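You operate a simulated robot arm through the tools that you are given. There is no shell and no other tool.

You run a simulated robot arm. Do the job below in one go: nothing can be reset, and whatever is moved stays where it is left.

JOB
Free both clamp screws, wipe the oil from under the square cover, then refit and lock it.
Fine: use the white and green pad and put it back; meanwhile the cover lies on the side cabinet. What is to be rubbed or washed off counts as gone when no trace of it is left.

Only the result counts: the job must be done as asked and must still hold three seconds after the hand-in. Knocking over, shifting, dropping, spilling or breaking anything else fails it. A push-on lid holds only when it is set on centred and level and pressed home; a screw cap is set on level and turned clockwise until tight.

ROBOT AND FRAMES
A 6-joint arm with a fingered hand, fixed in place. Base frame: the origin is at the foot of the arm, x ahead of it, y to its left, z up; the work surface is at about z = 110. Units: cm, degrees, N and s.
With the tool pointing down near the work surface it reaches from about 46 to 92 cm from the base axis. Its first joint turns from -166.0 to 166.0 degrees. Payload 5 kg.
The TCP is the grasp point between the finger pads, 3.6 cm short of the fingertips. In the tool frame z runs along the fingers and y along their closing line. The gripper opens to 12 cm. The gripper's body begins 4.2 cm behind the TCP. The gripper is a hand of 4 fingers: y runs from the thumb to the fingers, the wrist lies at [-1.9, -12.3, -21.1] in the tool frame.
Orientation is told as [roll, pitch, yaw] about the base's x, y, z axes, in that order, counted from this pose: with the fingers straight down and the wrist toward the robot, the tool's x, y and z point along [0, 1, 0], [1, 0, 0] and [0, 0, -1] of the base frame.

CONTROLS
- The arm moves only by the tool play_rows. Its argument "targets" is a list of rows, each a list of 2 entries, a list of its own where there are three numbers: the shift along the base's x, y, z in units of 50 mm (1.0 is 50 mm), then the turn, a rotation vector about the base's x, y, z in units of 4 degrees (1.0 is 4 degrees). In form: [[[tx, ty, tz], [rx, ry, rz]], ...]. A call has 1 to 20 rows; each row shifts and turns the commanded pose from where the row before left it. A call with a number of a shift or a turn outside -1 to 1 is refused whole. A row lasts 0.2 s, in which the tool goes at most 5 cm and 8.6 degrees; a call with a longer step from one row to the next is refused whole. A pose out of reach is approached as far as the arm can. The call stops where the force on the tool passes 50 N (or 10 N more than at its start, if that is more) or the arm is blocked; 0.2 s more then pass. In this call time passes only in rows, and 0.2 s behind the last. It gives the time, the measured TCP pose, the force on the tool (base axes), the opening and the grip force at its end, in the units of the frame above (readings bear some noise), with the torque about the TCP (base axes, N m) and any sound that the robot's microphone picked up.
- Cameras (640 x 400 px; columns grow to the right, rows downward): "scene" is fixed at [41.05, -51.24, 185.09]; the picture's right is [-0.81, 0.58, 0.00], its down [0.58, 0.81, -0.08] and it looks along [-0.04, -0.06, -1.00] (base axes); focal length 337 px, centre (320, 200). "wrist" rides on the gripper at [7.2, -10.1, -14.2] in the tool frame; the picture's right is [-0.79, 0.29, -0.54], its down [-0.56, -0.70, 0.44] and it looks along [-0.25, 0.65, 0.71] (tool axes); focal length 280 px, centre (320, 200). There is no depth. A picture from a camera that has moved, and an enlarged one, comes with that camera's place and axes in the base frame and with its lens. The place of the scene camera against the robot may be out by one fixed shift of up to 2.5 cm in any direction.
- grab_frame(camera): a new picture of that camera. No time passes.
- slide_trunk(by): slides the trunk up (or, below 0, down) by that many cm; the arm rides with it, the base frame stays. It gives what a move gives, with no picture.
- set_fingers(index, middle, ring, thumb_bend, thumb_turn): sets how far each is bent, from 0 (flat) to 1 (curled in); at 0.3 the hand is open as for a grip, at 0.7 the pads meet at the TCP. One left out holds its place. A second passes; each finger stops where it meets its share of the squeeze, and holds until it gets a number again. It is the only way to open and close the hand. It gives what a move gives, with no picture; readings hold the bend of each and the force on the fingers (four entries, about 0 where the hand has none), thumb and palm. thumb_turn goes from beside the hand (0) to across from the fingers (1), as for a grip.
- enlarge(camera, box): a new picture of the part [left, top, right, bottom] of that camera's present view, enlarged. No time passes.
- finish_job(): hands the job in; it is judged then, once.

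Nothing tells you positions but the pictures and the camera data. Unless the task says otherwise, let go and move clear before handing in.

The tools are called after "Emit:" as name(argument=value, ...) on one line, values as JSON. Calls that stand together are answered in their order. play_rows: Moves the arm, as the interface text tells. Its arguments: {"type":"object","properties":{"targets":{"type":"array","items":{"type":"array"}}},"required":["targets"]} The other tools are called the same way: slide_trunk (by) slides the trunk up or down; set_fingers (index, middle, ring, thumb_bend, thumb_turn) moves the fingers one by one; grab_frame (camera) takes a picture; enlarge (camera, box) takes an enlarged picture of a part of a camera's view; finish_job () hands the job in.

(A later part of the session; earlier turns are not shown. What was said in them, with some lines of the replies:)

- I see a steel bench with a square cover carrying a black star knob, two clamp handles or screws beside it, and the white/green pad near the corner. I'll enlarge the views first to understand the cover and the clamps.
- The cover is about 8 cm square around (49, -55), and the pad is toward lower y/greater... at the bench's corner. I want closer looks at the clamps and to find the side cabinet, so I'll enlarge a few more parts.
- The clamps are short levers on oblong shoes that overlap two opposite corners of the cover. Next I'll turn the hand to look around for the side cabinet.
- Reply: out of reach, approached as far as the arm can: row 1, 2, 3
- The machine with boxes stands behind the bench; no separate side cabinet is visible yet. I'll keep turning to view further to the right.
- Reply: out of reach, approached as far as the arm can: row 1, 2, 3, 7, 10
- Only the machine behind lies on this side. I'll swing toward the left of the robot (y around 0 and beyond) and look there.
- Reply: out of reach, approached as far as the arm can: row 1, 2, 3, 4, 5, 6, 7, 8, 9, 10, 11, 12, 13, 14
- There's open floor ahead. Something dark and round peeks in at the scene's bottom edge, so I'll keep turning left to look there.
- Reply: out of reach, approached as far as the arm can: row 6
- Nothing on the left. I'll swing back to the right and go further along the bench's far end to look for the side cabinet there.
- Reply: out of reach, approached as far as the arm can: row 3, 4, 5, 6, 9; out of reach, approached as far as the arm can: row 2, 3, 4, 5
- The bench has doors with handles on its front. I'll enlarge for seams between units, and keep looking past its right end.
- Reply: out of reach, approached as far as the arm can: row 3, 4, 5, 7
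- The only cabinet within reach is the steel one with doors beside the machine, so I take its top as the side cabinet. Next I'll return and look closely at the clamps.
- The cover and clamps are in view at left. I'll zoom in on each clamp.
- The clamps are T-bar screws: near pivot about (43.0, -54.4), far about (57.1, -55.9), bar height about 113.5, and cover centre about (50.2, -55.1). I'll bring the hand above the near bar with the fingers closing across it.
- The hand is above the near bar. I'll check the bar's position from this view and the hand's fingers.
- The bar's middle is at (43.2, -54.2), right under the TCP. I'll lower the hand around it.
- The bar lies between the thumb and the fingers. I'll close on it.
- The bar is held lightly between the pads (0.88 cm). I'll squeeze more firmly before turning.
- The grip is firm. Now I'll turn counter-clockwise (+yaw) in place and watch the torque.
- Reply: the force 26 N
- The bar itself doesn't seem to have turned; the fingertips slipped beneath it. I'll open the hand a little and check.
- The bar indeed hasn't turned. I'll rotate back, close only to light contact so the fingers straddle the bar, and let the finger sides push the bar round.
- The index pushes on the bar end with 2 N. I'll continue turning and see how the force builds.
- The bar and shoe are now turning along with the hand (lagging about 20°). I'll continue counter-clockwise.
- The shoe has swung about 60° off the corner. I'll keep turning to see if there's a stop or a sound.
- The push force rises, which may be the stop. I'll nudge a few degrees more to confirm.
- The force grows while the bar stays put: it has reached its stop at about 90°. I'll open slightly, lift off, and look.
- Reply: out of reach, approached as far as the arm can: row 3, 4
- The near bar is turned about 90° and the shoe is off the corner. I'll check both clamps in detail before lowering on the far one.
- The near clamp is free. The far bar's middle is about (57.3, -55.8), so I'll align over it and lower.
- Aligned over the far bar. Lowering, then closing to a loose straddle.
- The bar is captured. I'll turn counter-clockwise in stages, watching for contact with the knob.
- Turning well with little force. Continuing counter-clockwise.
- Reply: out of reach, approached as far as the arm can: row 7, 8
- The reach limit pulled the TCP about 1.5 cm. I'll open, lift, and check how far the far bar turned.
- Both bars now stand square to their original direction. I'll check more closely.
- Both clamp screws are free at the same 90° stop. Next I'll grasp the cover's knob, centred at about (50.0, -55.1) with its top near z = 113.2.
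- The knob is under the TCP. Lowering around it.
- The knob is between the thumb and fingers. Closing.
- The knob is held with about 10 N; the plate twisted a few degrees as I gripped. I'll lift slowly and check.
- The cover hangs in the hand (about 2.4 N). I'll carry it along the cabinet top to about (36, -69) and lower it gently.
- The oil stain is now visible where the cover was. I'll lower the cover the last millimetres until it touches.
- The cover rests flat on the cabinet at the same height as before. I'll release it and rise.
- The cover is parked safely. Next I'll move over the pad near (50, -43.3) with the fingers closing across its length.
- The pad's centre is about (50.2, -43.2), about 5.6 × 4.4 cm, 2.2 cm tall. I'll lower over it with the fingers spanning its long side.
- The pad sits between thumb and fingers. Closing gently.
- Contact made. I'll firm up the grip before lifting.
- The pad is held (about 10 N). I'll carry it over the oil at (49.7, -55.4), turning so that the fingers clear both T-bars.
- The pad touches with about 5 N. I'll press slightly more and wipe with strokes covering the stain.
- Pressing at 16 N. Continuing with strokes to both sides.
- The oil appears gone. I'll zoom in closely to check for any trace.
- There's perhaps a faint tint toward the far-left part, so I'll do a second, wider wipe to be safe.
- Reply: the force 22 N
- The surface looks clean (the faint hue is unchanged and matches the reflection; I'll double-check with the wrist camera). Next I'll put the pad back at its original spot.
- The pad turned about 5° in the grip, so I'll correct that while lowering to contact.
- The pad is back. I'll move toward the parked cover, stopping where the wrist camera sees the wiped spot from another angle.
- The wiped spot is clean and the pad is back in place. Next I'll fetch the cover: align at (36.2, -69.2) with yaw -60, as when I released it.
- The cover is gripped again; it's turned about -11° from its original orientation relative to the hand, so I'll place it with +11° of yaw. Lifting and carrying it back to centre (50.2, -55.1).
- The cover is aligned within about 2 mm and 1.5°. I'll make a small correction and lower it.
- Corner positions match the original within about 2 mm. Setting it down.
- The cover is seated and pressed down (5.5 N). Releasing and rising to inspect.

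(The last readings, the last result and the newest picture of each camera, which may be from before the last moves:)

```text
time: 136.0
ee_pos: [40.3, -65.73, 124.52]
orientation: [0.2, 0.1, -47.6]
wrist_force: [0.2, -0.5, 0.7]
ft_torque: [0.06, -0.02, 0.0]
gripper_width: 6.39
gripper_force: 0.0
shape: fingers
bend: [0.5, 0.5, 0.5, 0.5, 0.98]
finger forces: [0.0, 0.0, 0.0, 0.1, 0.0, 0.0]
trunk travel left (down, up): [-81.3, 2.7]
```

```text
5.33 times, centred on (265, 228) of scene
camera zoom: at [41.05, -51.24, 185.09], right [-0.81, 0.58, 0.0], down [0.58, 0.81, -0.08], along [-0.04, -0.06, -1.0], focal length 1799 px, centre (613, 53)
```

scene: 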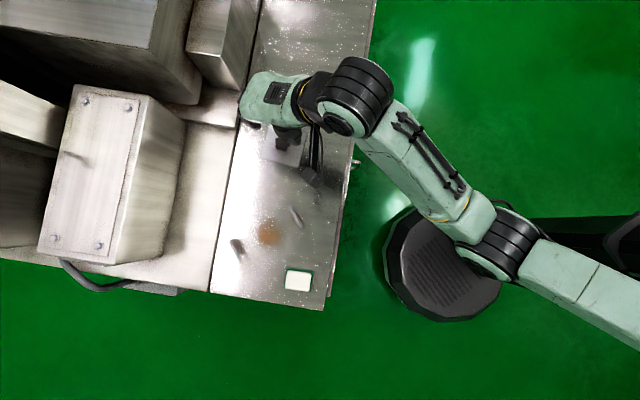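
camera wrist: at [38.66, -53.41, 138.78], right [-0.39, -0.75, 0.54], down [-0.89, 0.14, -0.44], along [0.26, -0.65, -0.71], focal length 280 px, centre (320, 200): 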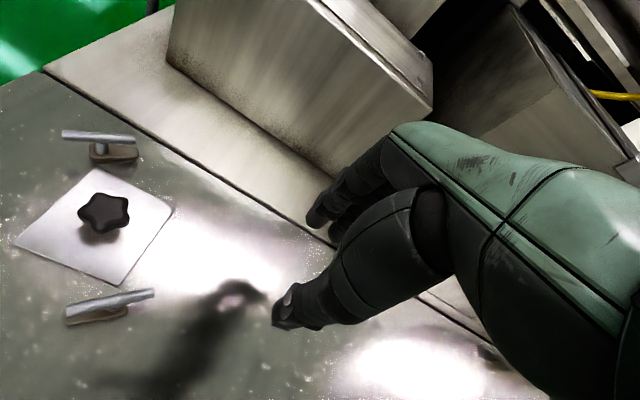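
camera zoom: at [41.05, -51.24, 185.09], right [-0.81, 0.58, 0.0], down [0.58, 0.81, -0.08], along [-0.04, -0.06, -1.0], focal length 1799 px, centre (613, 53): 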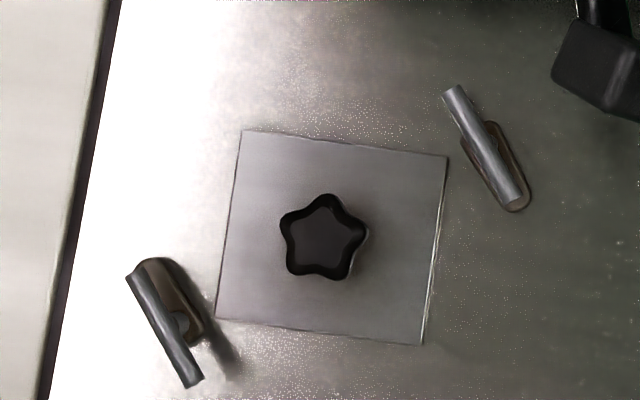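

The cover is back within about 2 mm and 2° of its original place. Next I'll lock the near clamp: align across its bar at yaw -6.5 above (43.1, -54.3).

Emit:
play_rows(targets=[[[0.06, 0.2, 0], [0, 0, 1]], [[0.06, 0.2, 0], [0, 0, 1]], [[0.06, 0.2, 0], [0, 0, 1]], [[0.06, 0.2, 0], [0, 0, 1]], [[0.06, 0.2, 0], [0, 0, 1]], [[0.06, 0.2, 0], [0, 0, 1]], [[0.06, 0.2, 0], [0, 0, 1]], [[0.06, 0.2, 0], [0, 0, 1]], [[0.05, 0.2, 0], [0, 0, 1]], [[0.04, 0.2, 0], [0, 0, 1]], [[0, 0.28, 0], [0, 0, 0.3]]])

Emit:
set_fingers(index=0.58, middle=0.58, ring=0.58, thumb_bend=0.56)

Emit:
grab_frame(camera="wrist")

Emit:
enlarge(camera="wrist", box=[180, 180, 380, 360])

```text
time: 138.4
ee_pos: [43.22, -53.78, 124.48]
orientation: [-0.1, 0.0, -6.3]
wrist_force: [0.2, -0.1, 0.1]
ft_torque: [-0.01, -0.02, 0.02]
gripper_width: 6.39
gripper_force: 0.1
shape: fingers
bend: [0.5, 0.5, 0.5, 0.5, 0.98]
finger forces: [0.0, 0.0, 0.1, 0.1, 0.0, 0.1]
trunk travel left (down, up): [-81.3, 2.7]
```

```text
time: 139.4
ee_pos: [43.1, -54.0, 124.4]
orientation: [0.0, 0.0, -6.4]
wrist_force: [0.2, 0.0, 1.4]
ft_torque: [0.01, -0.02, 0.01]
gripper_width: 4.56
gripper_force: 0.1
shape: fingers
bend: [0.57, 0.57, 0.57, 0.56, 0.98]
finger forces: [0.1, 0.0, 0.0, 0.0, 0.0, 0.0]
trunk travel left (down, up): [-81.3, 2.7]
```

```text
taken
camera wrist: at [33.89, -45.67, 138.69], right [0.2, -0.82, 0.54], down [-0.76, -0.48, -0.44], along [0.62, -0.32, -0.71], focal length 280 px, centre (320, 200)
```

wrist: 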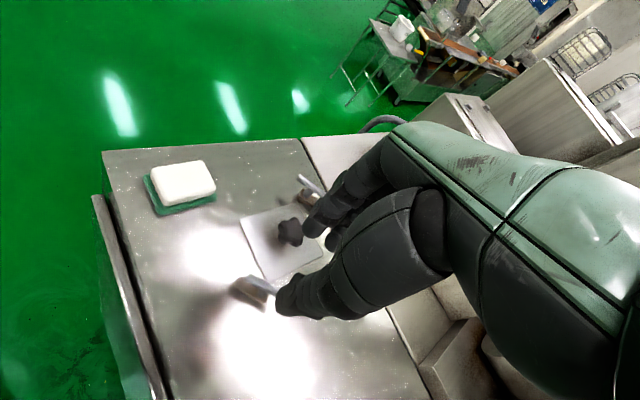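

```text
2.22 times, centred on (280, 270) of wrist
camera zoom: at [33.89, -45.67, 138.69], right [0.2, -0.82, 0.54], down [-0.76, -0.48, -0.44], along [0.62, -0.32, -0.71], focal length 623 px, centre (409, 44)
```

zoom: 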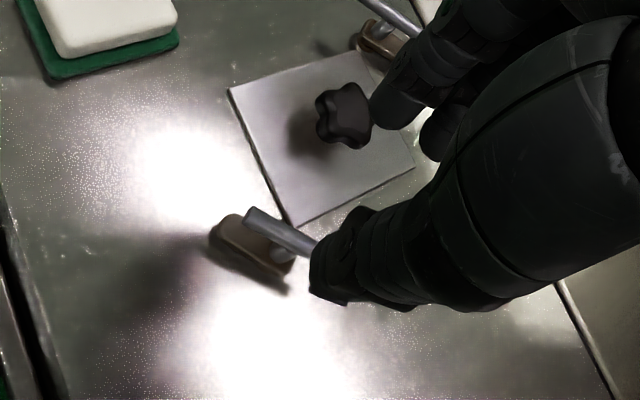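

Aligned. Lowering around the near bar.

Emit:
play_rows(targets=[[[0.01, -0.06, -0.4], [0, 0, 0]], [[0, 0, -0.4], [0, 0, 0]], [[0, 0, -0.4], [0, 0, 0]], [[0, 0, -0.4], [0, 0, 0]], [[0, 0, -0.18], [0, 0, 0]]])

Emit:
set_fingers(index=0.68, middle=0.68, ring=0.68, thumb_bend=0.68)

Emit:
enlarge(camera="wrist", box=[180, 140, 380, 320])

```text
time: 140.6
ee_pos: [43.13, -54.3, 115.44]
orientation: [0.0, -0.1, -6.2]
wrist_force: [-0.2, 0.0, -0.1]
ft_torque: [0.04, -0.04, -0.01]
gripper_width: 4.53
gripper_force: 0.0
shape: fingers
bend: [0.57, 0.57, 0.57, 0.56, 0.98]
finger forces: [0.0, 0.0, 0.0, 0.0, 0.0, 0.0]
trunk travel left (down, up): [-81.3, 2.7]
```

```text
time: 141.6
ee_pos: [43.15, -54.29, 115.66]
orientation: [0.0, 0.1, -6.5]
wrist_force: [-0.1, 0.0, 0.6]
ft_torque: [-0.01, 0.01, 0.02]
gripper_width: 1.17
gripper_force: 0.1
shape: fingers
bend: [0.68, 0.68, 0.68, 0.68, 0.98]
finger forces: [0.0, 0.0, 0.0, 0.0, 0.0, 0.0]
trunk travel left (down, up): [-81.3, 2.7]
```

```text
2.22 times, centred on (280, 230) of wrist
camera zoom: at [33.88, -46.01, 129.82], right [0.2, -0.82, 0.54], down [-0.76, -0.48, -0.44], along [0.62, -0.32, -0.71], focal length 623 px, centre (409, 133)
```

zoom: 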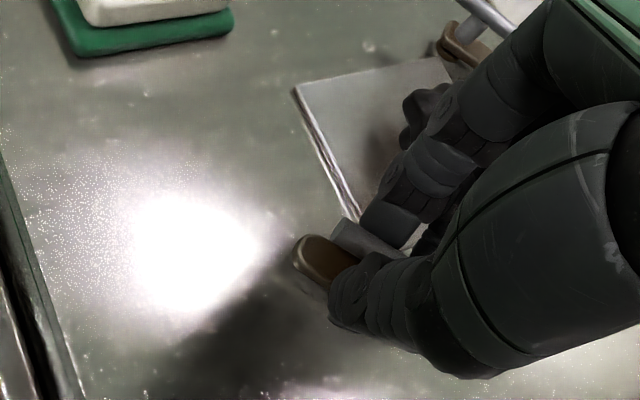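

The bar is captured. Turning clockwise.

Emit:
play_rows(targets=[[[0, 0, 0], [0, 0, -1]], [[0, 0, 0], [0, 0, -1]], [[0, 0, 0], [0, 0, -1]], [[0, 0, 0], [0, 0, -1]], [[0, 0, 0], [0, 0, -1]], [[0, 0, 0], [0, 0, -1]], [[0, 0, 0], [0, 0, -1]], [[0, 0, 0], [0, 0, -1]], [[0, 0, 0], [0, 0, -1]], [[0, 0, 0], [0, 0, -1]], [[0, 0, 0], [0, 0, -1]], [[0, 0, 0], [0, 0, -1]]])

Emit:
enlarge(camera="wrist", box=[180, 140, 380, 320])

```text
time: 144.2
ee_pos: [43.33, -54.34, 115.41]
orientation: [0.1, 0.0, -54.4]
wrist_force: [-0.1, -0.2, 1.2]
ft_torque: [-0.02, -0.04, 0.0]
gripper_width: 1.16
gripper_force: 0.0
shape: fingers
bend: [0.68, 0.67, 0.68, 0.68, 0.98]
finger forces: [0.0, 0.9, 0.1, 0.0, 0.1, 0.1]
trunk travel left (down, up): [-81.3, 2.7]
```

```text
2.22 times, centred on (280, 230) of wrist
camera zoom: at [43.22, -41.9, 129.73], right [-0.47, -0.69, 0.54], down [-0.86, 0.24, -0.44], along [0.17, -0.68, -0.71], focal length 623 px, centre (409, 133)
```

zoom: 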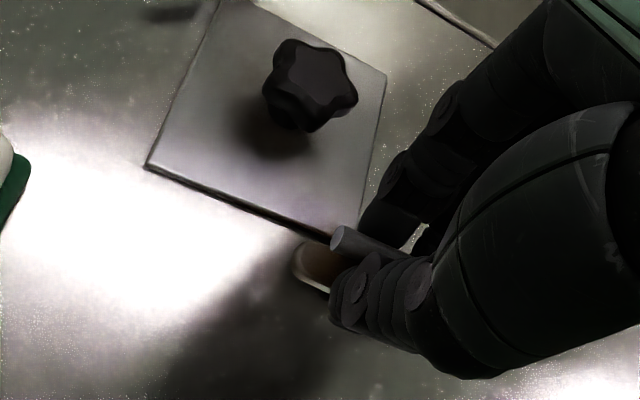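

The middle finger is pushing the bar clockwise. Continuing.

Emit:
play_rows(targets=[[[0, 0, 0], [0, 0, -1]], [[0, 0, 0], [0, 0, -1]], [[0, 0, 0], [0, 0, -1]], [[0, 0, 0], [0, 0, -1]], [[0, 0, 0], [0, 0, -1]], [[0, 0, 0], [0, 0, -1]], [[0, 0, 0], [0, 0, -1]], [[0, 0, 0], [0, 0, -1]], [[0, 0, 0], [0, 0, -1]], [[0, 0, 0], [0, 0, -1]]])

Emit:
enlarge(camera="wrist", box=[180, 140, 380, 320])

```text
time: 146.4
ee_pos: [43.29, -54.35, 115.5]
orientation: [0.1, -0.1, -94.5]
wrist_force: [0.5, 0.2, -0.2]
ft_torque: [-0.01, 0.03, -0.01]
gripper_width: 1.15
gripper_force: 0.1
shape: fingers
bend: [0.68, 0.68, 0.68, 0.68, 0.98]
finger forces: [0.1, 0.1, 0.1, 0.0, 0.0, 0.0]
trunk travel left (down, up): [-81.3, 2.7]
```

```text
2.22 times, centred on (280, 230) of wrist
camera zoom: at [51.2, -44.91, 129.79], right [-0.81, -0.23, 0.54], down [-0.5, 0.74, -0.44], along [-0.3, -0.63, -0.71], focal length 623 px, centre (409, 133)
```

zoom: 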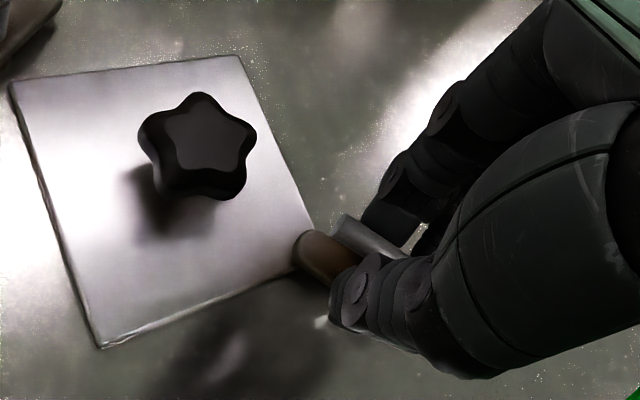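

The shoe is swinging onto the cover's corner. Continuing until it tightens.

Emit:
play_rows(targets=[[[0, 0, 0], [0, 0, -1]], [[0, 0, 0], [0, 0, -1]], [[0, 0, 0], [0, 0, -1]], [[0, 0, 0], [0, 0, -1]]])

Emit:
play_rows(targets=[[[0, 0, 0], [0, 0, -1]], [[0, 0, 0], [0, 0, -1]]])

Emit:
enlarge(camera="wrist", box=[180, 140, 380, 320])

```text
time: 147.4
ee_pos: [43.27, -54.33, 115.52]
orientation: [0.0, 0.0, -110.4]
wrist_force: [-0.6, -2.0, 0.3]
ft_torque: [-0.03, -0.02, 0.05]
gripper_width: 1.14
gripper_force: 1.6
shape: fingers
bend: [0.68, 0.67, 0.68, 0.68, 0.98]
finger forces: [0.0, 2.0, 0.1, 0.0, 0.4, 0.1]
trunk travel left (down, up): [-81.3, 2.7]
```

```text
time: 148.0
ee_pos: [43.33, -54.43, 115.48]
orientation: [0.1, 0.0, -118.3]
wrist_force: [0.8, -2.8, -0.4]
ft_torque: [-0.06, 0.0, 0.08]
gripper_width: 1.23
gripper_force: 3.0
shape: fingers
bend: [0.68, 0.66, 0.68, 0.67, 0.98]
finger forces: [0.1, 3.6, 0.0, 0.0, 1.3, 0.0]
trunk travel left (down, up): [-81.3, 2.7]
```

```text
2.22 times, centred on (280, 230) of wrist
camera zoom: at [54.44, -49.02, 129.73], right [-0.83, 0.12, 0.54], down [-0.16, 0.88, -0.44], along [-0.53, -0.45, -0.71], focal length 623 px, centre (409, 133)
```

zoom: 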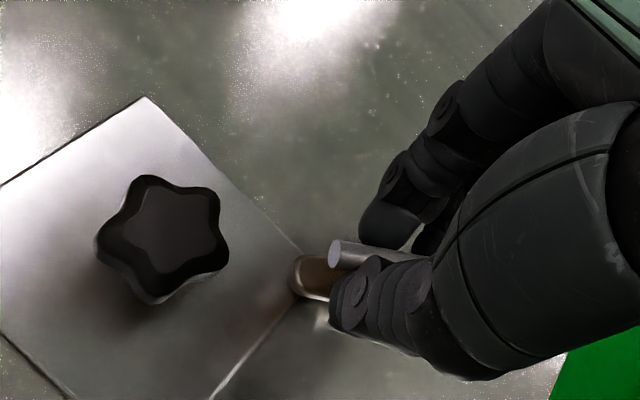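

The bar is back at its original angle and resisting. I'll tighten it a bit further.

Emit:
play_rows(targets=[[[0, 0, 0], [0, 0, -1]], [[0, 0, 0], [0, 0, -1]], [[0, 0, 0], [0, 0, -1]]])

Emit:
enlarge(camera="wrist", box=[180, 140, 380, 320])

```text
time: 148.8
ee_pos: [43.3, -54.61, 115.38]
orientation: [-0.2, 0.0, -130.3]
wrist_force: [0.8, -4.5, -0.4]
ft_torque: [-0.12, -0.07, 0.23]
gripper_width: 1.4
gripper_force: 5.2
shape: fingers
bend: [0.68, 0.65, 0.68, 0.66, 0.98]
finger forces: [0.1, 6.7, 0.0, 0.0, 3.2, 0.0]
trunk travel left (down, up): [-81.3, 2.7]
```

```text
2.22 times, centred on (280, 230) of wrist
camera zoom: at [55.33, -51.48, 129.7], right [-0.79, 0.29, 0.54], down [0.03, 0.9, -0.44], along [-0.62, -0.33, -0.71], focal length 623 px, centre (409, 133)
```

zoom: 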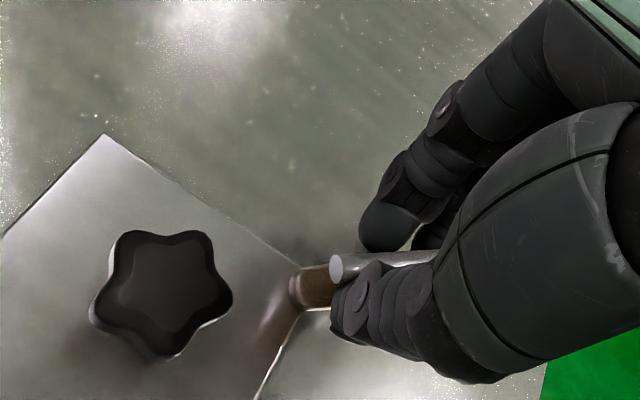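

The bar is firmly at its stop. I'll back off, open and lift.

Emit:
play_rows(targets=[[[0, 0, 0], [0, 0, 1]], [[0, 0, 0], [0, 0, 1]], [[0, 0, 0], [0, 0, 1]], [[0, 0, 0], [0, 0, 1]], [[0, 0, 0], [0, 0, 1]]])

Emit:
set_fingers(index=0.57, middle=0.57, ring=0.57, thumb_bend=0.56)

Emit:
play_rows(targets=[[[0, 0, 0.3], [0, 0, 0]], [[0, 0, 0.5], [0, 0, 0]], [[0, 0, 0.5], [0, 0, 0]], [[0, 0, 0.5], [0, 0, 0]]])

Emit:
play_rows(targets=[[[-0.4, -0.4, 0], [0, 0, 1]], [[-0.4, -0.4, 0], [0, 0, 1]], [[-0.2, -0.4, 0], [0, 0, 1]], [[0, -0.4, 0], [0, 0, 1]], [[0, 0, 0], [0, 0, 1]], [[0, 0, 0], [0, 0, 1]], [[0, 0, 0], [0, 0, 1]], [[0, 0, 0], [0, 0, 1]], [[0, 0, 0], [0, 0, 1]], [[0, 0, 0], [0, 0, 1]], [[0, 0, 0], [0, 0, 1]], [[0, 0, 0], [0, 0, 1]], [[0, 0, 0], [0, 0, 1]], [[0, 0, 0], [0, 0, 1]], [[0, 0, 0], [0, 0, 1]], [[0, 0, 0], [0, 0, 1]]])

Emit:
grab_frame(camera="wrist")

Emit:
enlarge(camera="scene", box=[215, 190, 315, 265])

```text
time: 150.0
ee_pos: [43.22, -54.36, 115.43]
orientation: [-0.1, 0.0, -110.2]
wrist_force: [-0.4, -1.6, -2.4]
ft_torque: [-0.02, -0.01, 0.01]
gripper_width: 1.17
gripper_force: 1.3
shape: fingers
bend: [0.68, 0.67, 0.68, 0.68, 0.98]
finger forces: [0.1, 1.6, 0.1, 0.0, 0.2, 0.1]
trunk travel left (down, up): [-81.3, 2.7]
```

```text
time: 151.0
ee_pos: [43.18, -54.38, 115.57]
orientation: [-0.1, 0.0, -110.4]
wrist_force: [0.1, 0.8, 0.3]
ft_torque: [-0.02, 0.02, -0.03]
gripper_width: 4.56
gripper_force: 0.0
shape: fingers
bend: [0.56, 0.56, 0.56, 0.56, 0.98]
finger forces: [0.0, 0.0, 0.0, 0.0, 0.0, 0.0]
trunk travel left (down, up): [-81.3, 2.7]
```

```text
time: 152.0
ee_pos: [43.31, -54.32, 124.54]
orientation: [0.0, 0.1, -110.4]
wrist_force: [0.7, 0.3, 0.1]
ft_torque: [-0.03, 0.05, 0.0]
gripper_width: 4.57
gripper_force: 0.0
shape: fingers
bend: [0.56, 0.56, 0.56, 0.56, 0.98]
finger forces: [0.0, 0.0, 0.1, 0.0, 0.1, 0.0]
trunk travel left (down, up): [-81.3, 2.7]
```

```text
time: 155.4
ee_pos: [38.26, -62.5, 124.55]
orientation: [0.0, 0.0, -46.3]
wrist_force: [-1.3, 0.1, 0.2]
ft_torque: [0.01, 0.02, 0.01]
gripper_width: 4.59
gripper_force: 0.0
shape: fingers
bend: [0.56, 0.56, 0.56, 0.56, 0.98]
finger forces: [0.1, 0.0, 0.0, 0.0, 0.0, 0.0]
trunk travel left (down, up): [-81.3, 2.7]
```

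```text
taken
camera wrist: at [36.48, -50.13, 138.79], right [-0.37, -0.75, 0.54], down [-0.89, 0.12, -0.44], along [0.27, -0.65, -0.71], focal length 280 px, centre (320, 200)
```

wrist: 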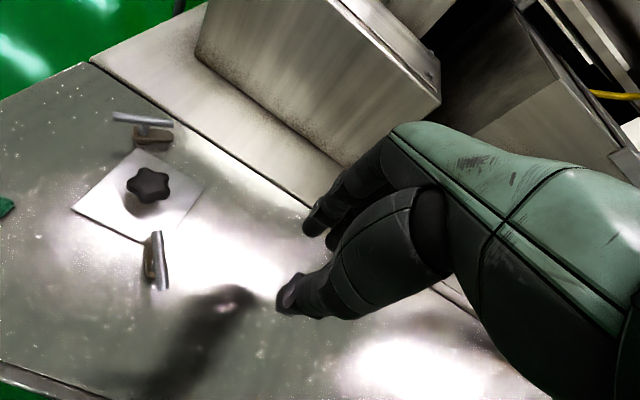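

```text
5.33 times, centred on (265, 228) of scene
camera zoom: at [41.05, -51.24, 185.09], right [-0.81, 0.58, 0.0], down [0.58, 0.81, -0.08], along [-0.04, -0.06, -1.0], focal length 1799 px, centre (613, 53)
```

zoom: 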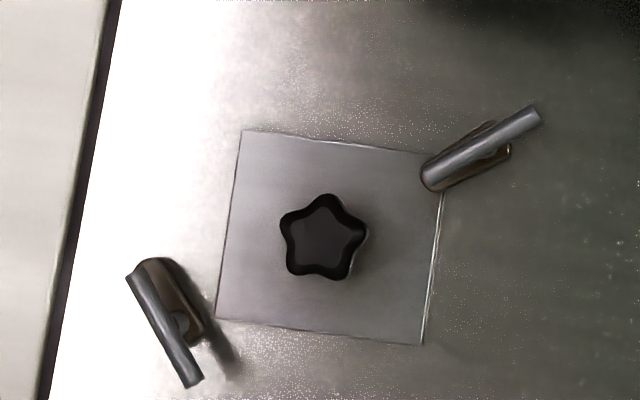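

The near clamp is locked over the corner, matching its original angle. Now the far clamp: moving above (57.4, -55.85) at yaw -6.5.

Emit:
play_rows(targets=[[[0.383, 0.133, 0], [0, 0, 1]], [[0.383, 0.133, 0], [0, 0, 1]], [[0.383, 0.133, 0], [0, 0, 1]], [[0.383, 0.133, 0], [0, 0, 1]], [[0.383, 0.133, 0], [0, 0, 1]], [[0.383, 0.133, 0], [0, 0, 1]], [[0.383, 0.133, 0], [0, 0, 1]], [[0.383, 0.133, 0], [0, 0, 1]], [[0.383, 0.133, 0], [0, 0, 1]], [[0.383, 0.133, 0], [0, 0, 1]]])

Emit:
enlarge(camera="wrist", box=[180, 180, 380, 360])

```text
time: 157.6
ee_pos: [57.52, -55.6, 124.48]
orientation: [0.1, 0.1, -6.3]
wrist_force: [-0.3, 0.4, -1.2]
ft_torque: [-0.02, 0.06, 0.03]
gripper_width: 4.61
gripper_force: 0.0
shape: fingers
bend: [0.56, 0.56, 0.56, 0.56, 0.98]
finger forces: [0.0, 0.0, 0.0, 0.1, 0.0, 0.1]
trunk travel left (down, up): [-81.3, 2.7]
```

```text
2.22 times, centred on (280, 270) of wrist
camera zoom: at [48.22, -47.33, 138.72], right [0.2, -0.82, 0.54], down [-0.76, -0.48, -0.44], along [0.62, -0.32, -0.72], focal length 623 px, centre (409, 44)
```

zoom: 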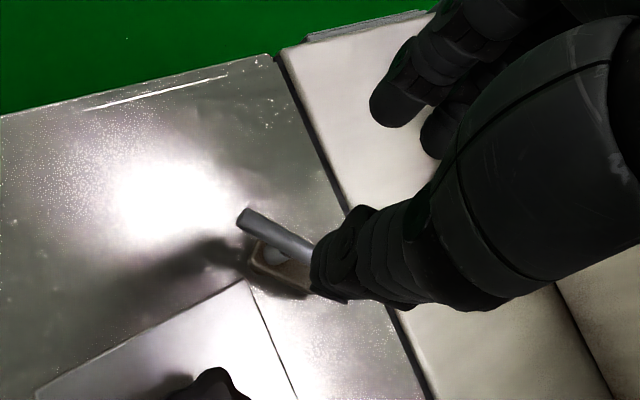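

Aligned within a few mm. Lowering and capturing the far bar.

Emit:
play_rows(targets=[[[-0.03, -0.03, -0.4], [0, 0, 0]], [[0, 0, -0.4], [0, 0, 0]], [[0, 0, -0.4], [0, 0, 0]], [[0, 0, -0.4], [0, 0, 0]], [[0, 0, -0.18], [0, 0, 0]]])

Emit:
set_fingers(index=0.68, middle=0.68, ring=0.68, thumb_bend=0.68)

Emit:
enlarge(camera="wrist", box=[180, 140, 380, 320])

```text
time: 158.8
ee_pos: [57.09, -55.81, 115.45]
orientation: [0.0, 0.0, -6.4]
wrist_force: [0.1, 0.3, 0.3]
ft_torque: [-0.03, 0.04, -0.02]
gripper_width: 4.59
gripper_force: 0.1
shape: fingers
bend: [0.56, 0.56, 0.56, 0.56, 0.98]
finger forces: [0.0, 0.0, 0.0, 0.0, 0.1, 0.0]
trunk travel left (down, up): [-81.3, 2.7]
```

```text
time: 159.8
ee_pos: [57.11, -55.81, 115.43]
orientation: [-0.1, 0.0, -6.4]
wrist_force: [1.1, 0.0, -0.5]
ft_torque: [-0.01, -0.02, 0.01]
gripper_width: 1.2
gripper_force: 0.7
shape: fingers
bend: [0.67, 0.67, 0.68, 0.68, 0.98]
finger forces: [0.6, 0.6, 0.1, 0.0, 0.0, 0.0]
trunk travel left (down, up): [-81.3, 2.7]
```

```text
2.22 times, centred on (280, 230) of wrist
camera zoom: at [47.85, -47.48, 129.81], right [0.2, -0.82, 0.54], down [-0.76, -0.48, -0.44], along [0.62, -0.32, -0.71], focal length 623 px, centre (409, 133)
```

zoom: 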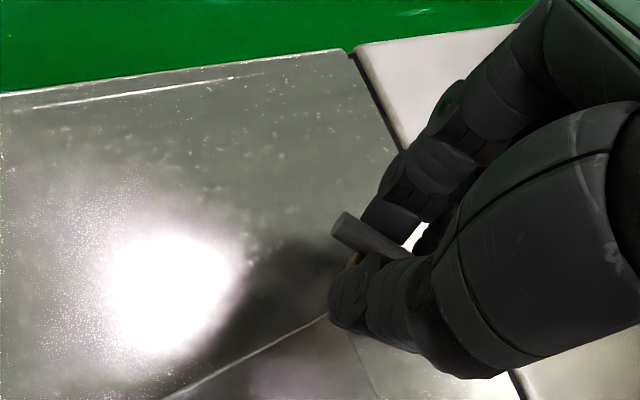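

The far bar is captured. Turning clockwise, with a 2 mm recentering.

Emit:
play_rows(targets=[[[0.05, 0, 0], [0, 0, -1]], [[0, 0, 0], [0, 0, -1]], [[0, 0, 0], [0, 0, -1]], [[0, 0, 0], [0, 0, -1]], [[0, 0, 0], [0, 0, -1]], [[0, 0, 0], [0, 0, -1]], [[0, 0, 0], [0, 0, -1]], [[0, 0, 0], [0, 0, -1]], [[0, 0, 0], [0, 0, -1]], [[0, 0, 0], [0, 0, -1]], [[0, 0, 0], [0, 0, -1]], [[0, 0, 0], [0, 0, -1]]])

Emit:
play_rows(targets=[[[0, 0, 0], [0, 0, -1]], [[0, 0, 0], [0, 0, -1]], [[0, 0, 0], [0, 0, -1]], [[0, 0, 0], [0, 0, -1]], [[0, 0, 0], [0, 0, -1]], [[0, 0, 0], [0, 0, -1]], [[0, 0, 0], [0, 0, -1]], [[0, 0, 0], [0, 0, -1]], [[0, 0, 0], [0, 0, -1]], [[0, 0, 0], [0, 0, -1]]])

Emit:
enlarge(camera="wrist", box=[180, 140, 380, 320])

```text
time: 162.4
ee_pos: [57.46, -55.78, 115.6]
orientation: [0.0, 0.0, -54.3]
wrist_force: [0.2, -0.7, -1.2]
ft_torque: [-0.04, -0.02, -0.02]
gripper_width: 1.21
gripper_force: 0.7
shape: fingers
bend: [0.68, 0.67, 0.68, 0.67, 0.98]
finger forces: [0.1, 1.0, 0.0, 0.0, 0.3, 0.0]
trunk travel left (down, up): [-81.3, 2.7]
```

```text
time: 164.6
ee_pos: [57.35, -55.86, 115.56]
orientation: [0.0, 0.1, -94.6]
wrist_force: [0.0, -0.7, -0.5]
ft_torque: [0.0, -0.04, -0.01]
gripper_width: 1.17
gripper_force: 0.4
shape: fingers
bend: [0.68, 0.68, 0.68, 0.68, 0.98]
finger forces: [0.5, 0.1, 0.0, 0.0, 0.0, 0.0]
trunk travel left (down, up): [-81.3, 2.7]
```

```text
2.22 times, centred on (280, 230) of wrist
camera zoom: at [65.41, -46.3, 129.85], right [-0.81, -0.23, 0.54], down [-0.5, 0.74, -0.44], along [-0.3, -0.63, -0.71], focal length 623 px, centre (409, 133)
```

zoom: 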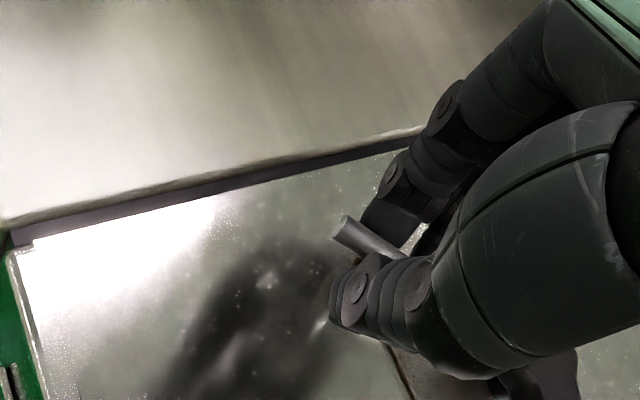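

Emit:
play_rows(targets=[[[0, 0, 0], [0, 0, -1]], [[0, 0, 0], [0, 0, -1]], [[0, 0, 0], [0, 0, -1]], [[0, 0, 0], [0, 0, -1]], [[0, 0, 0], [0, 0, -1]]])

Emit:
play_rows(targets=[[[0, 0, 0], [0, 0, -1]], [[0, 0, 0], [0, 0, -1]]])

Emit:
enlarge(camera="wrist", box=[180, 140, 380, 320])

```text
time: 165.8
ee_pos: [57.42, -55.88, 115.58]
orientation: [0.0, 0.0, -114.4]
wrist_force: [0.1, -2.6, 0.3]
ft_torque: [-0.06, -0.02, 0.07]
gripper_width: 1.22
gripper_force: 2.2
shape: fingers
bend: [0.68, 0.66, 0.68, 0.67, 0.98]
finger forces: [0.0, 2.9, 0.1, 0.0, 1.2, 0.1]
trunk travel left (down, up): [-81.3, 2.7]
```

```text
time: 166.4
ee_pos: [57.56, -55.91, 115.56]
orientation: [0.1, 0.0, -122.4]
wrist_force: [0.8, -3.4, 0.1]
ft_torque: [-0.09, -0.06, 0.18]
gripper_width: 1.3
gripper_force: 3.3
shape: fingers
bend: [0.68, 0.65, 0.68, 0.67, 0.98]
finger forces: [0.0, 5.1, 0.1, 0.1, 2.0, 0.0]
trunk travel left (down, up): [-81.3, 2.7]
```

```text
2.22 times, centred on (280, 230) of wrist
camera zoom: at [69.0, -51.25, 129.82], right [-0.82, 0.18, 0.54], down [-0.1, 0.89, -0.44], along [-0.56, -0.42, -0.71], focal length 623 px, centre (409, 133)
```

zoom: 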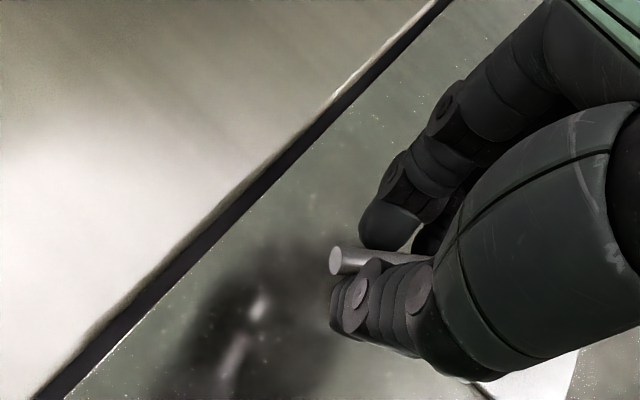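

The resistance matches the near clamp's stop. A final slight tightening, then back off and lift.

Emit:
play_rows(targets=[[[0, 0, 0], [0, 0, -1]], [[0, 0, 0], [0, 0, -1]]])

Emit:
play_rows(targets=[[[0, 0, 0], [0, 0, 1]], [[0, 0, 0], [0, 0, 1]], [[0, 0, 0], [0, 0, 1]], [[0, 0, 0], [0, 0, 1]], [[0, 0, 0], [0, 0, 1]]])

Emit:
set_fingers(index=0.57, middle=0.57, ring=0.57, thumb_bend=0.56)

Emit:
play_rows(targets=[[[0, 0, 0.3], [0, 0, 0]], [[0, 0, 0.5], [0, 0, 0]], [[0, 0, 0.5], [0, 0, 0]], [[0, 0, 0.5], [0, 0, 0]]])

```text
time: 167.0
ee_pos: [57.51, -55.91, 115.45]
orientation: [0.0, 0.0, -130.4]
wrist_force: [1.6, -4.4, 0.0]
ft_torque: [-0.14, -0.08, 0.28]
gripper_width: 1.46
gripper_force: 5.5
shape: fingers
bend: [0.68, 0.64, 0.68, 0.66, 0.98]
finger forces: [0.0, 7.0, 0.1, 0.0, 3.2, 0.0]
trunk travel left (down, up): [-81.3, 2.7]
```

```text
time: 168.2
ee_pos: [57.39, -55.91, 115.55]
orientation: [-0.1, -0.1, -110.3]
wrist_force: [-0.3, -1.6, -2.0]
ft_torque: [0.03, -0.02, -0.01]
gripper_width: 1.2
gripper_force: 0.8
shape: fingers
bend: [0.68, 0.67, 0.68, 0.68, 0.98]
finger forces: [0.0, 1.8, 0.0, 0.0, 0.4, 0.0]
trunk travel left (down, up): [-81.3, 2.7]
```

```text
time: 169.2
ee_pos: [57.38, -55.83, 115.68]
orientation: [-0.1, 0.0, -110.3]
wrist_force: [0.9, 0.7, -0.8]
ft_torque: [-0.02, -0.02, 0.01]
gripper_width: 4.58
gripper_force: 0.1
shape: fingers
bend: [0.56, 0.56, 0.56, 0.56, 0.98]
finger forces: [0.0, 0.0, 0.1, 0.0, 0.0, 0.0]
trunk travel left (down, up): [-81.3, 2.7]
```

```text
time: 170.2
ee_pos: [57.4, -55.72, 124.63]
orientation: [0.0, 0.0, -110.4]
wrist_force: [-0.1, 0.1, -0.2]
ft_torque: [-0.03, -0.04, 0.02]
gripper_width: 4.56
gripper_force: 0.2
shape: fingers
bend: [0.56, 0.56, 0.56, 0.56, 0.98]
finger forces: [0.0, 0.1, 0.0, 0.0, 0.0, 0.0]
trunk travel left (down, up): [-81.3, 2.7]
```

Both clamps should be locked. I'll move clear along the bench (above everything) and inspect the result.

Emit:
play_rows(targets=[[[-0.5, -0.2, 0], [0, 0, 1]], [[-0.5, -0.2, 0], [0, 0, 1]], [[-0.5, -0.2, 0], [0, 0, 1]], [[-0.5, -0.2, 0], [0, 0, 1]], [[-0.5, -0.2, 0], [0, 0, 1]], [[-0.5, -0.2, 0], [0, 0, 1]], [[-0.5, -0.2, 0], [0, 0, 1]], [[-0.5, -0.2, 0], [0, 0, 1]], [[-0.3, -0.2, 0.2], [0, 0, 1]], [[-0.3, 0, 0.2], [0, 0, 1]], [[0, 0, 0.2], [0, 0, 1]], [[0, 0, 0], [0, 0, 1]], [[0, 0, 0], [0, 0, 1]], [[0, 0, 0], [0, 0, 1]], [[0, 0, 0], [0, 0, 1]], [[0, 0, 0], [0, 0, 1]]])

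Emit:
grab_frame(camera="wrist")

Emit:
enlarge(camera="scene", box=[215, 190, 315, 265])

Emit:
enlarge(camera="scene", box=[200, 180, 360, 310])

```text
time: 173.6
ee_pos: [34.31, -64.8, 127.51]
orientation: [0.0, 0.0, -46.3]
wrist_force: [0.3, -0.1, 0.8]
ft_torque: [0.0, 0.0, -0.01]
gripper_width: 4.57
gripper_force: 0.1
shape: fingers
bend: [0.56, 0.56, 0.56, 0.56, 0.98]
finger forces: [0.1, 0.0, 0.1, 0.0, 0.0, 0.0]
trunk travel left (down, up): [-81.3, 2.7]
```

```text
taken
camera wrist: at [32.62, -52.52, 141.89], right [-0.37, -0.75, 0.54], down [-0.89, 0.12, -0.44], along [0.27, -0.65, -0.71], focal length 280 px, centre (320, 200)
```

wrist: 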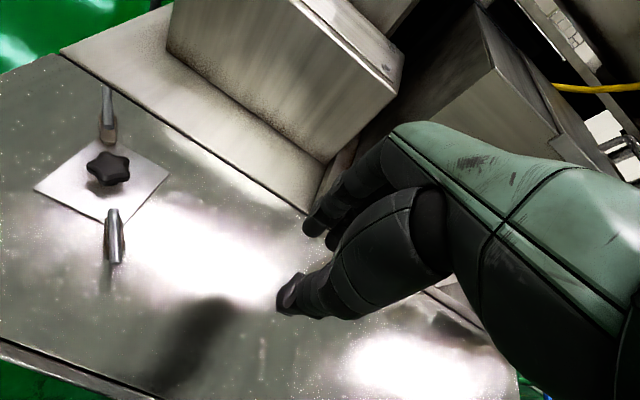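

```text
5.33 times, centred on (265, 228) of scene
camera zoom: at [41.05, -51.24, 185.09], right [-0.81, 0.58, 0.0], down [0.58, 0.81, -0.08], along [-0.04, -0.06, -1.0], focal length 1799 px, centre (613, 53)
```

zoom: 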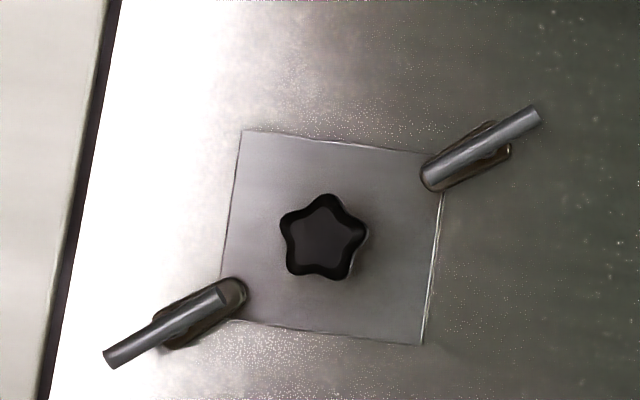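

```text
3.08 times, centred on (280, 245) of scene
camera zoom: at [41.05, -51.24, 185.09], right [-0.81, 0.58, 0.0], down [0.58, 0.81, -0.08], along [-0.04, -0.06, -1.0], focal length 1038 px, centre (443, 62)
```

zoom: 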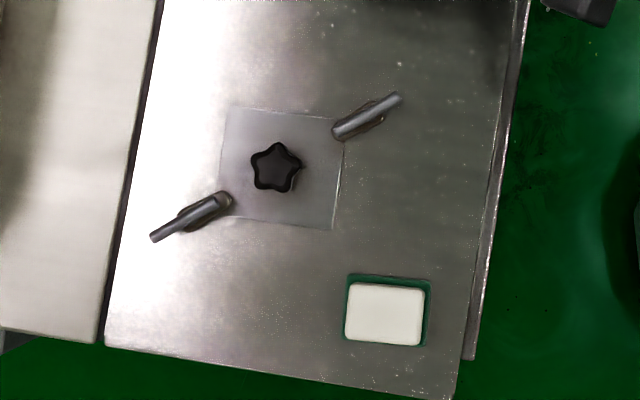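

Both clamps are back over the corners and the pad is in place. A last check that the cover left no oil where it was parked.

Emit:
enlarge(camera="scene", box=[230, 100, 340, 200])

Emit:
enlarge(camera="wrist", box=[100, 180, 320, 380])

```text
4.00 times, centred on (285, 150) of scene
camera zoom: at [41.05, -51.24, 185.09], right [-0.81, 0.58, 0.0], down [0.58, 0.81, -0.08], along [-0.04, -0.06, -1.0], focal length 1349 px, centre (460, 400)
```

zoom: 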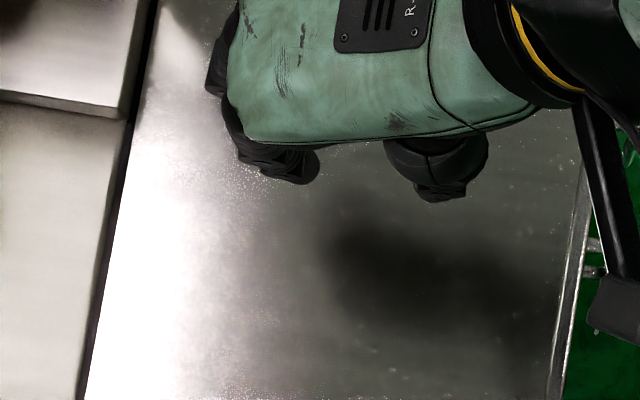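

```text
2.00 times, centred on (210, 280) of wrist
camera zoom: at [32.62, -52.52, 141.89], right [-0.37, -0.75, 0.54], down [-0.89, 0.12, -0.44], along [0.27, -0.65, -0.71], focal length 561 px, centre (540, 40)
```

zoom: 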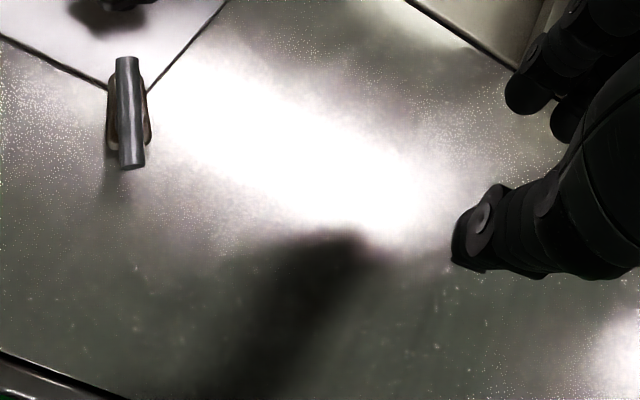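

The cabinet top is clean with only the hand's shadow on it. The cover is refitted and clamped, the pad is back, and the hand is clear, so I'm handing in.

Emit:
finish_job()

```text
The job is handed in.
```

The job is done and handed in. The oil is wiped off, the square cover is back on, and both clamp screws are tightened over its corners.

- **Clamps:** I turned both a quarter turn to free them, then turned them clockwise back to their stops. Both bars ended at their original angles.
- **Oil:** I wiped the spot twice with the white and green pad. The scene and wrist cameras showed no trace left. A faint tint stayed the same after the second wipe, and I took it to be a reflection.
- **Cover:** It sits about 2 mm and 2° off where it started, pressed down flat.
- **Pad:** It is back near the bench corner, a little under 1 cm from its original spot.
- **Side cabinet:** I took this to be the top of the steel cabinet with the doors, the same one the cover is fitted to. It was the only cabinet I could see within reach. The cover lay there during the wiping, and I saw no oil left at that spot.
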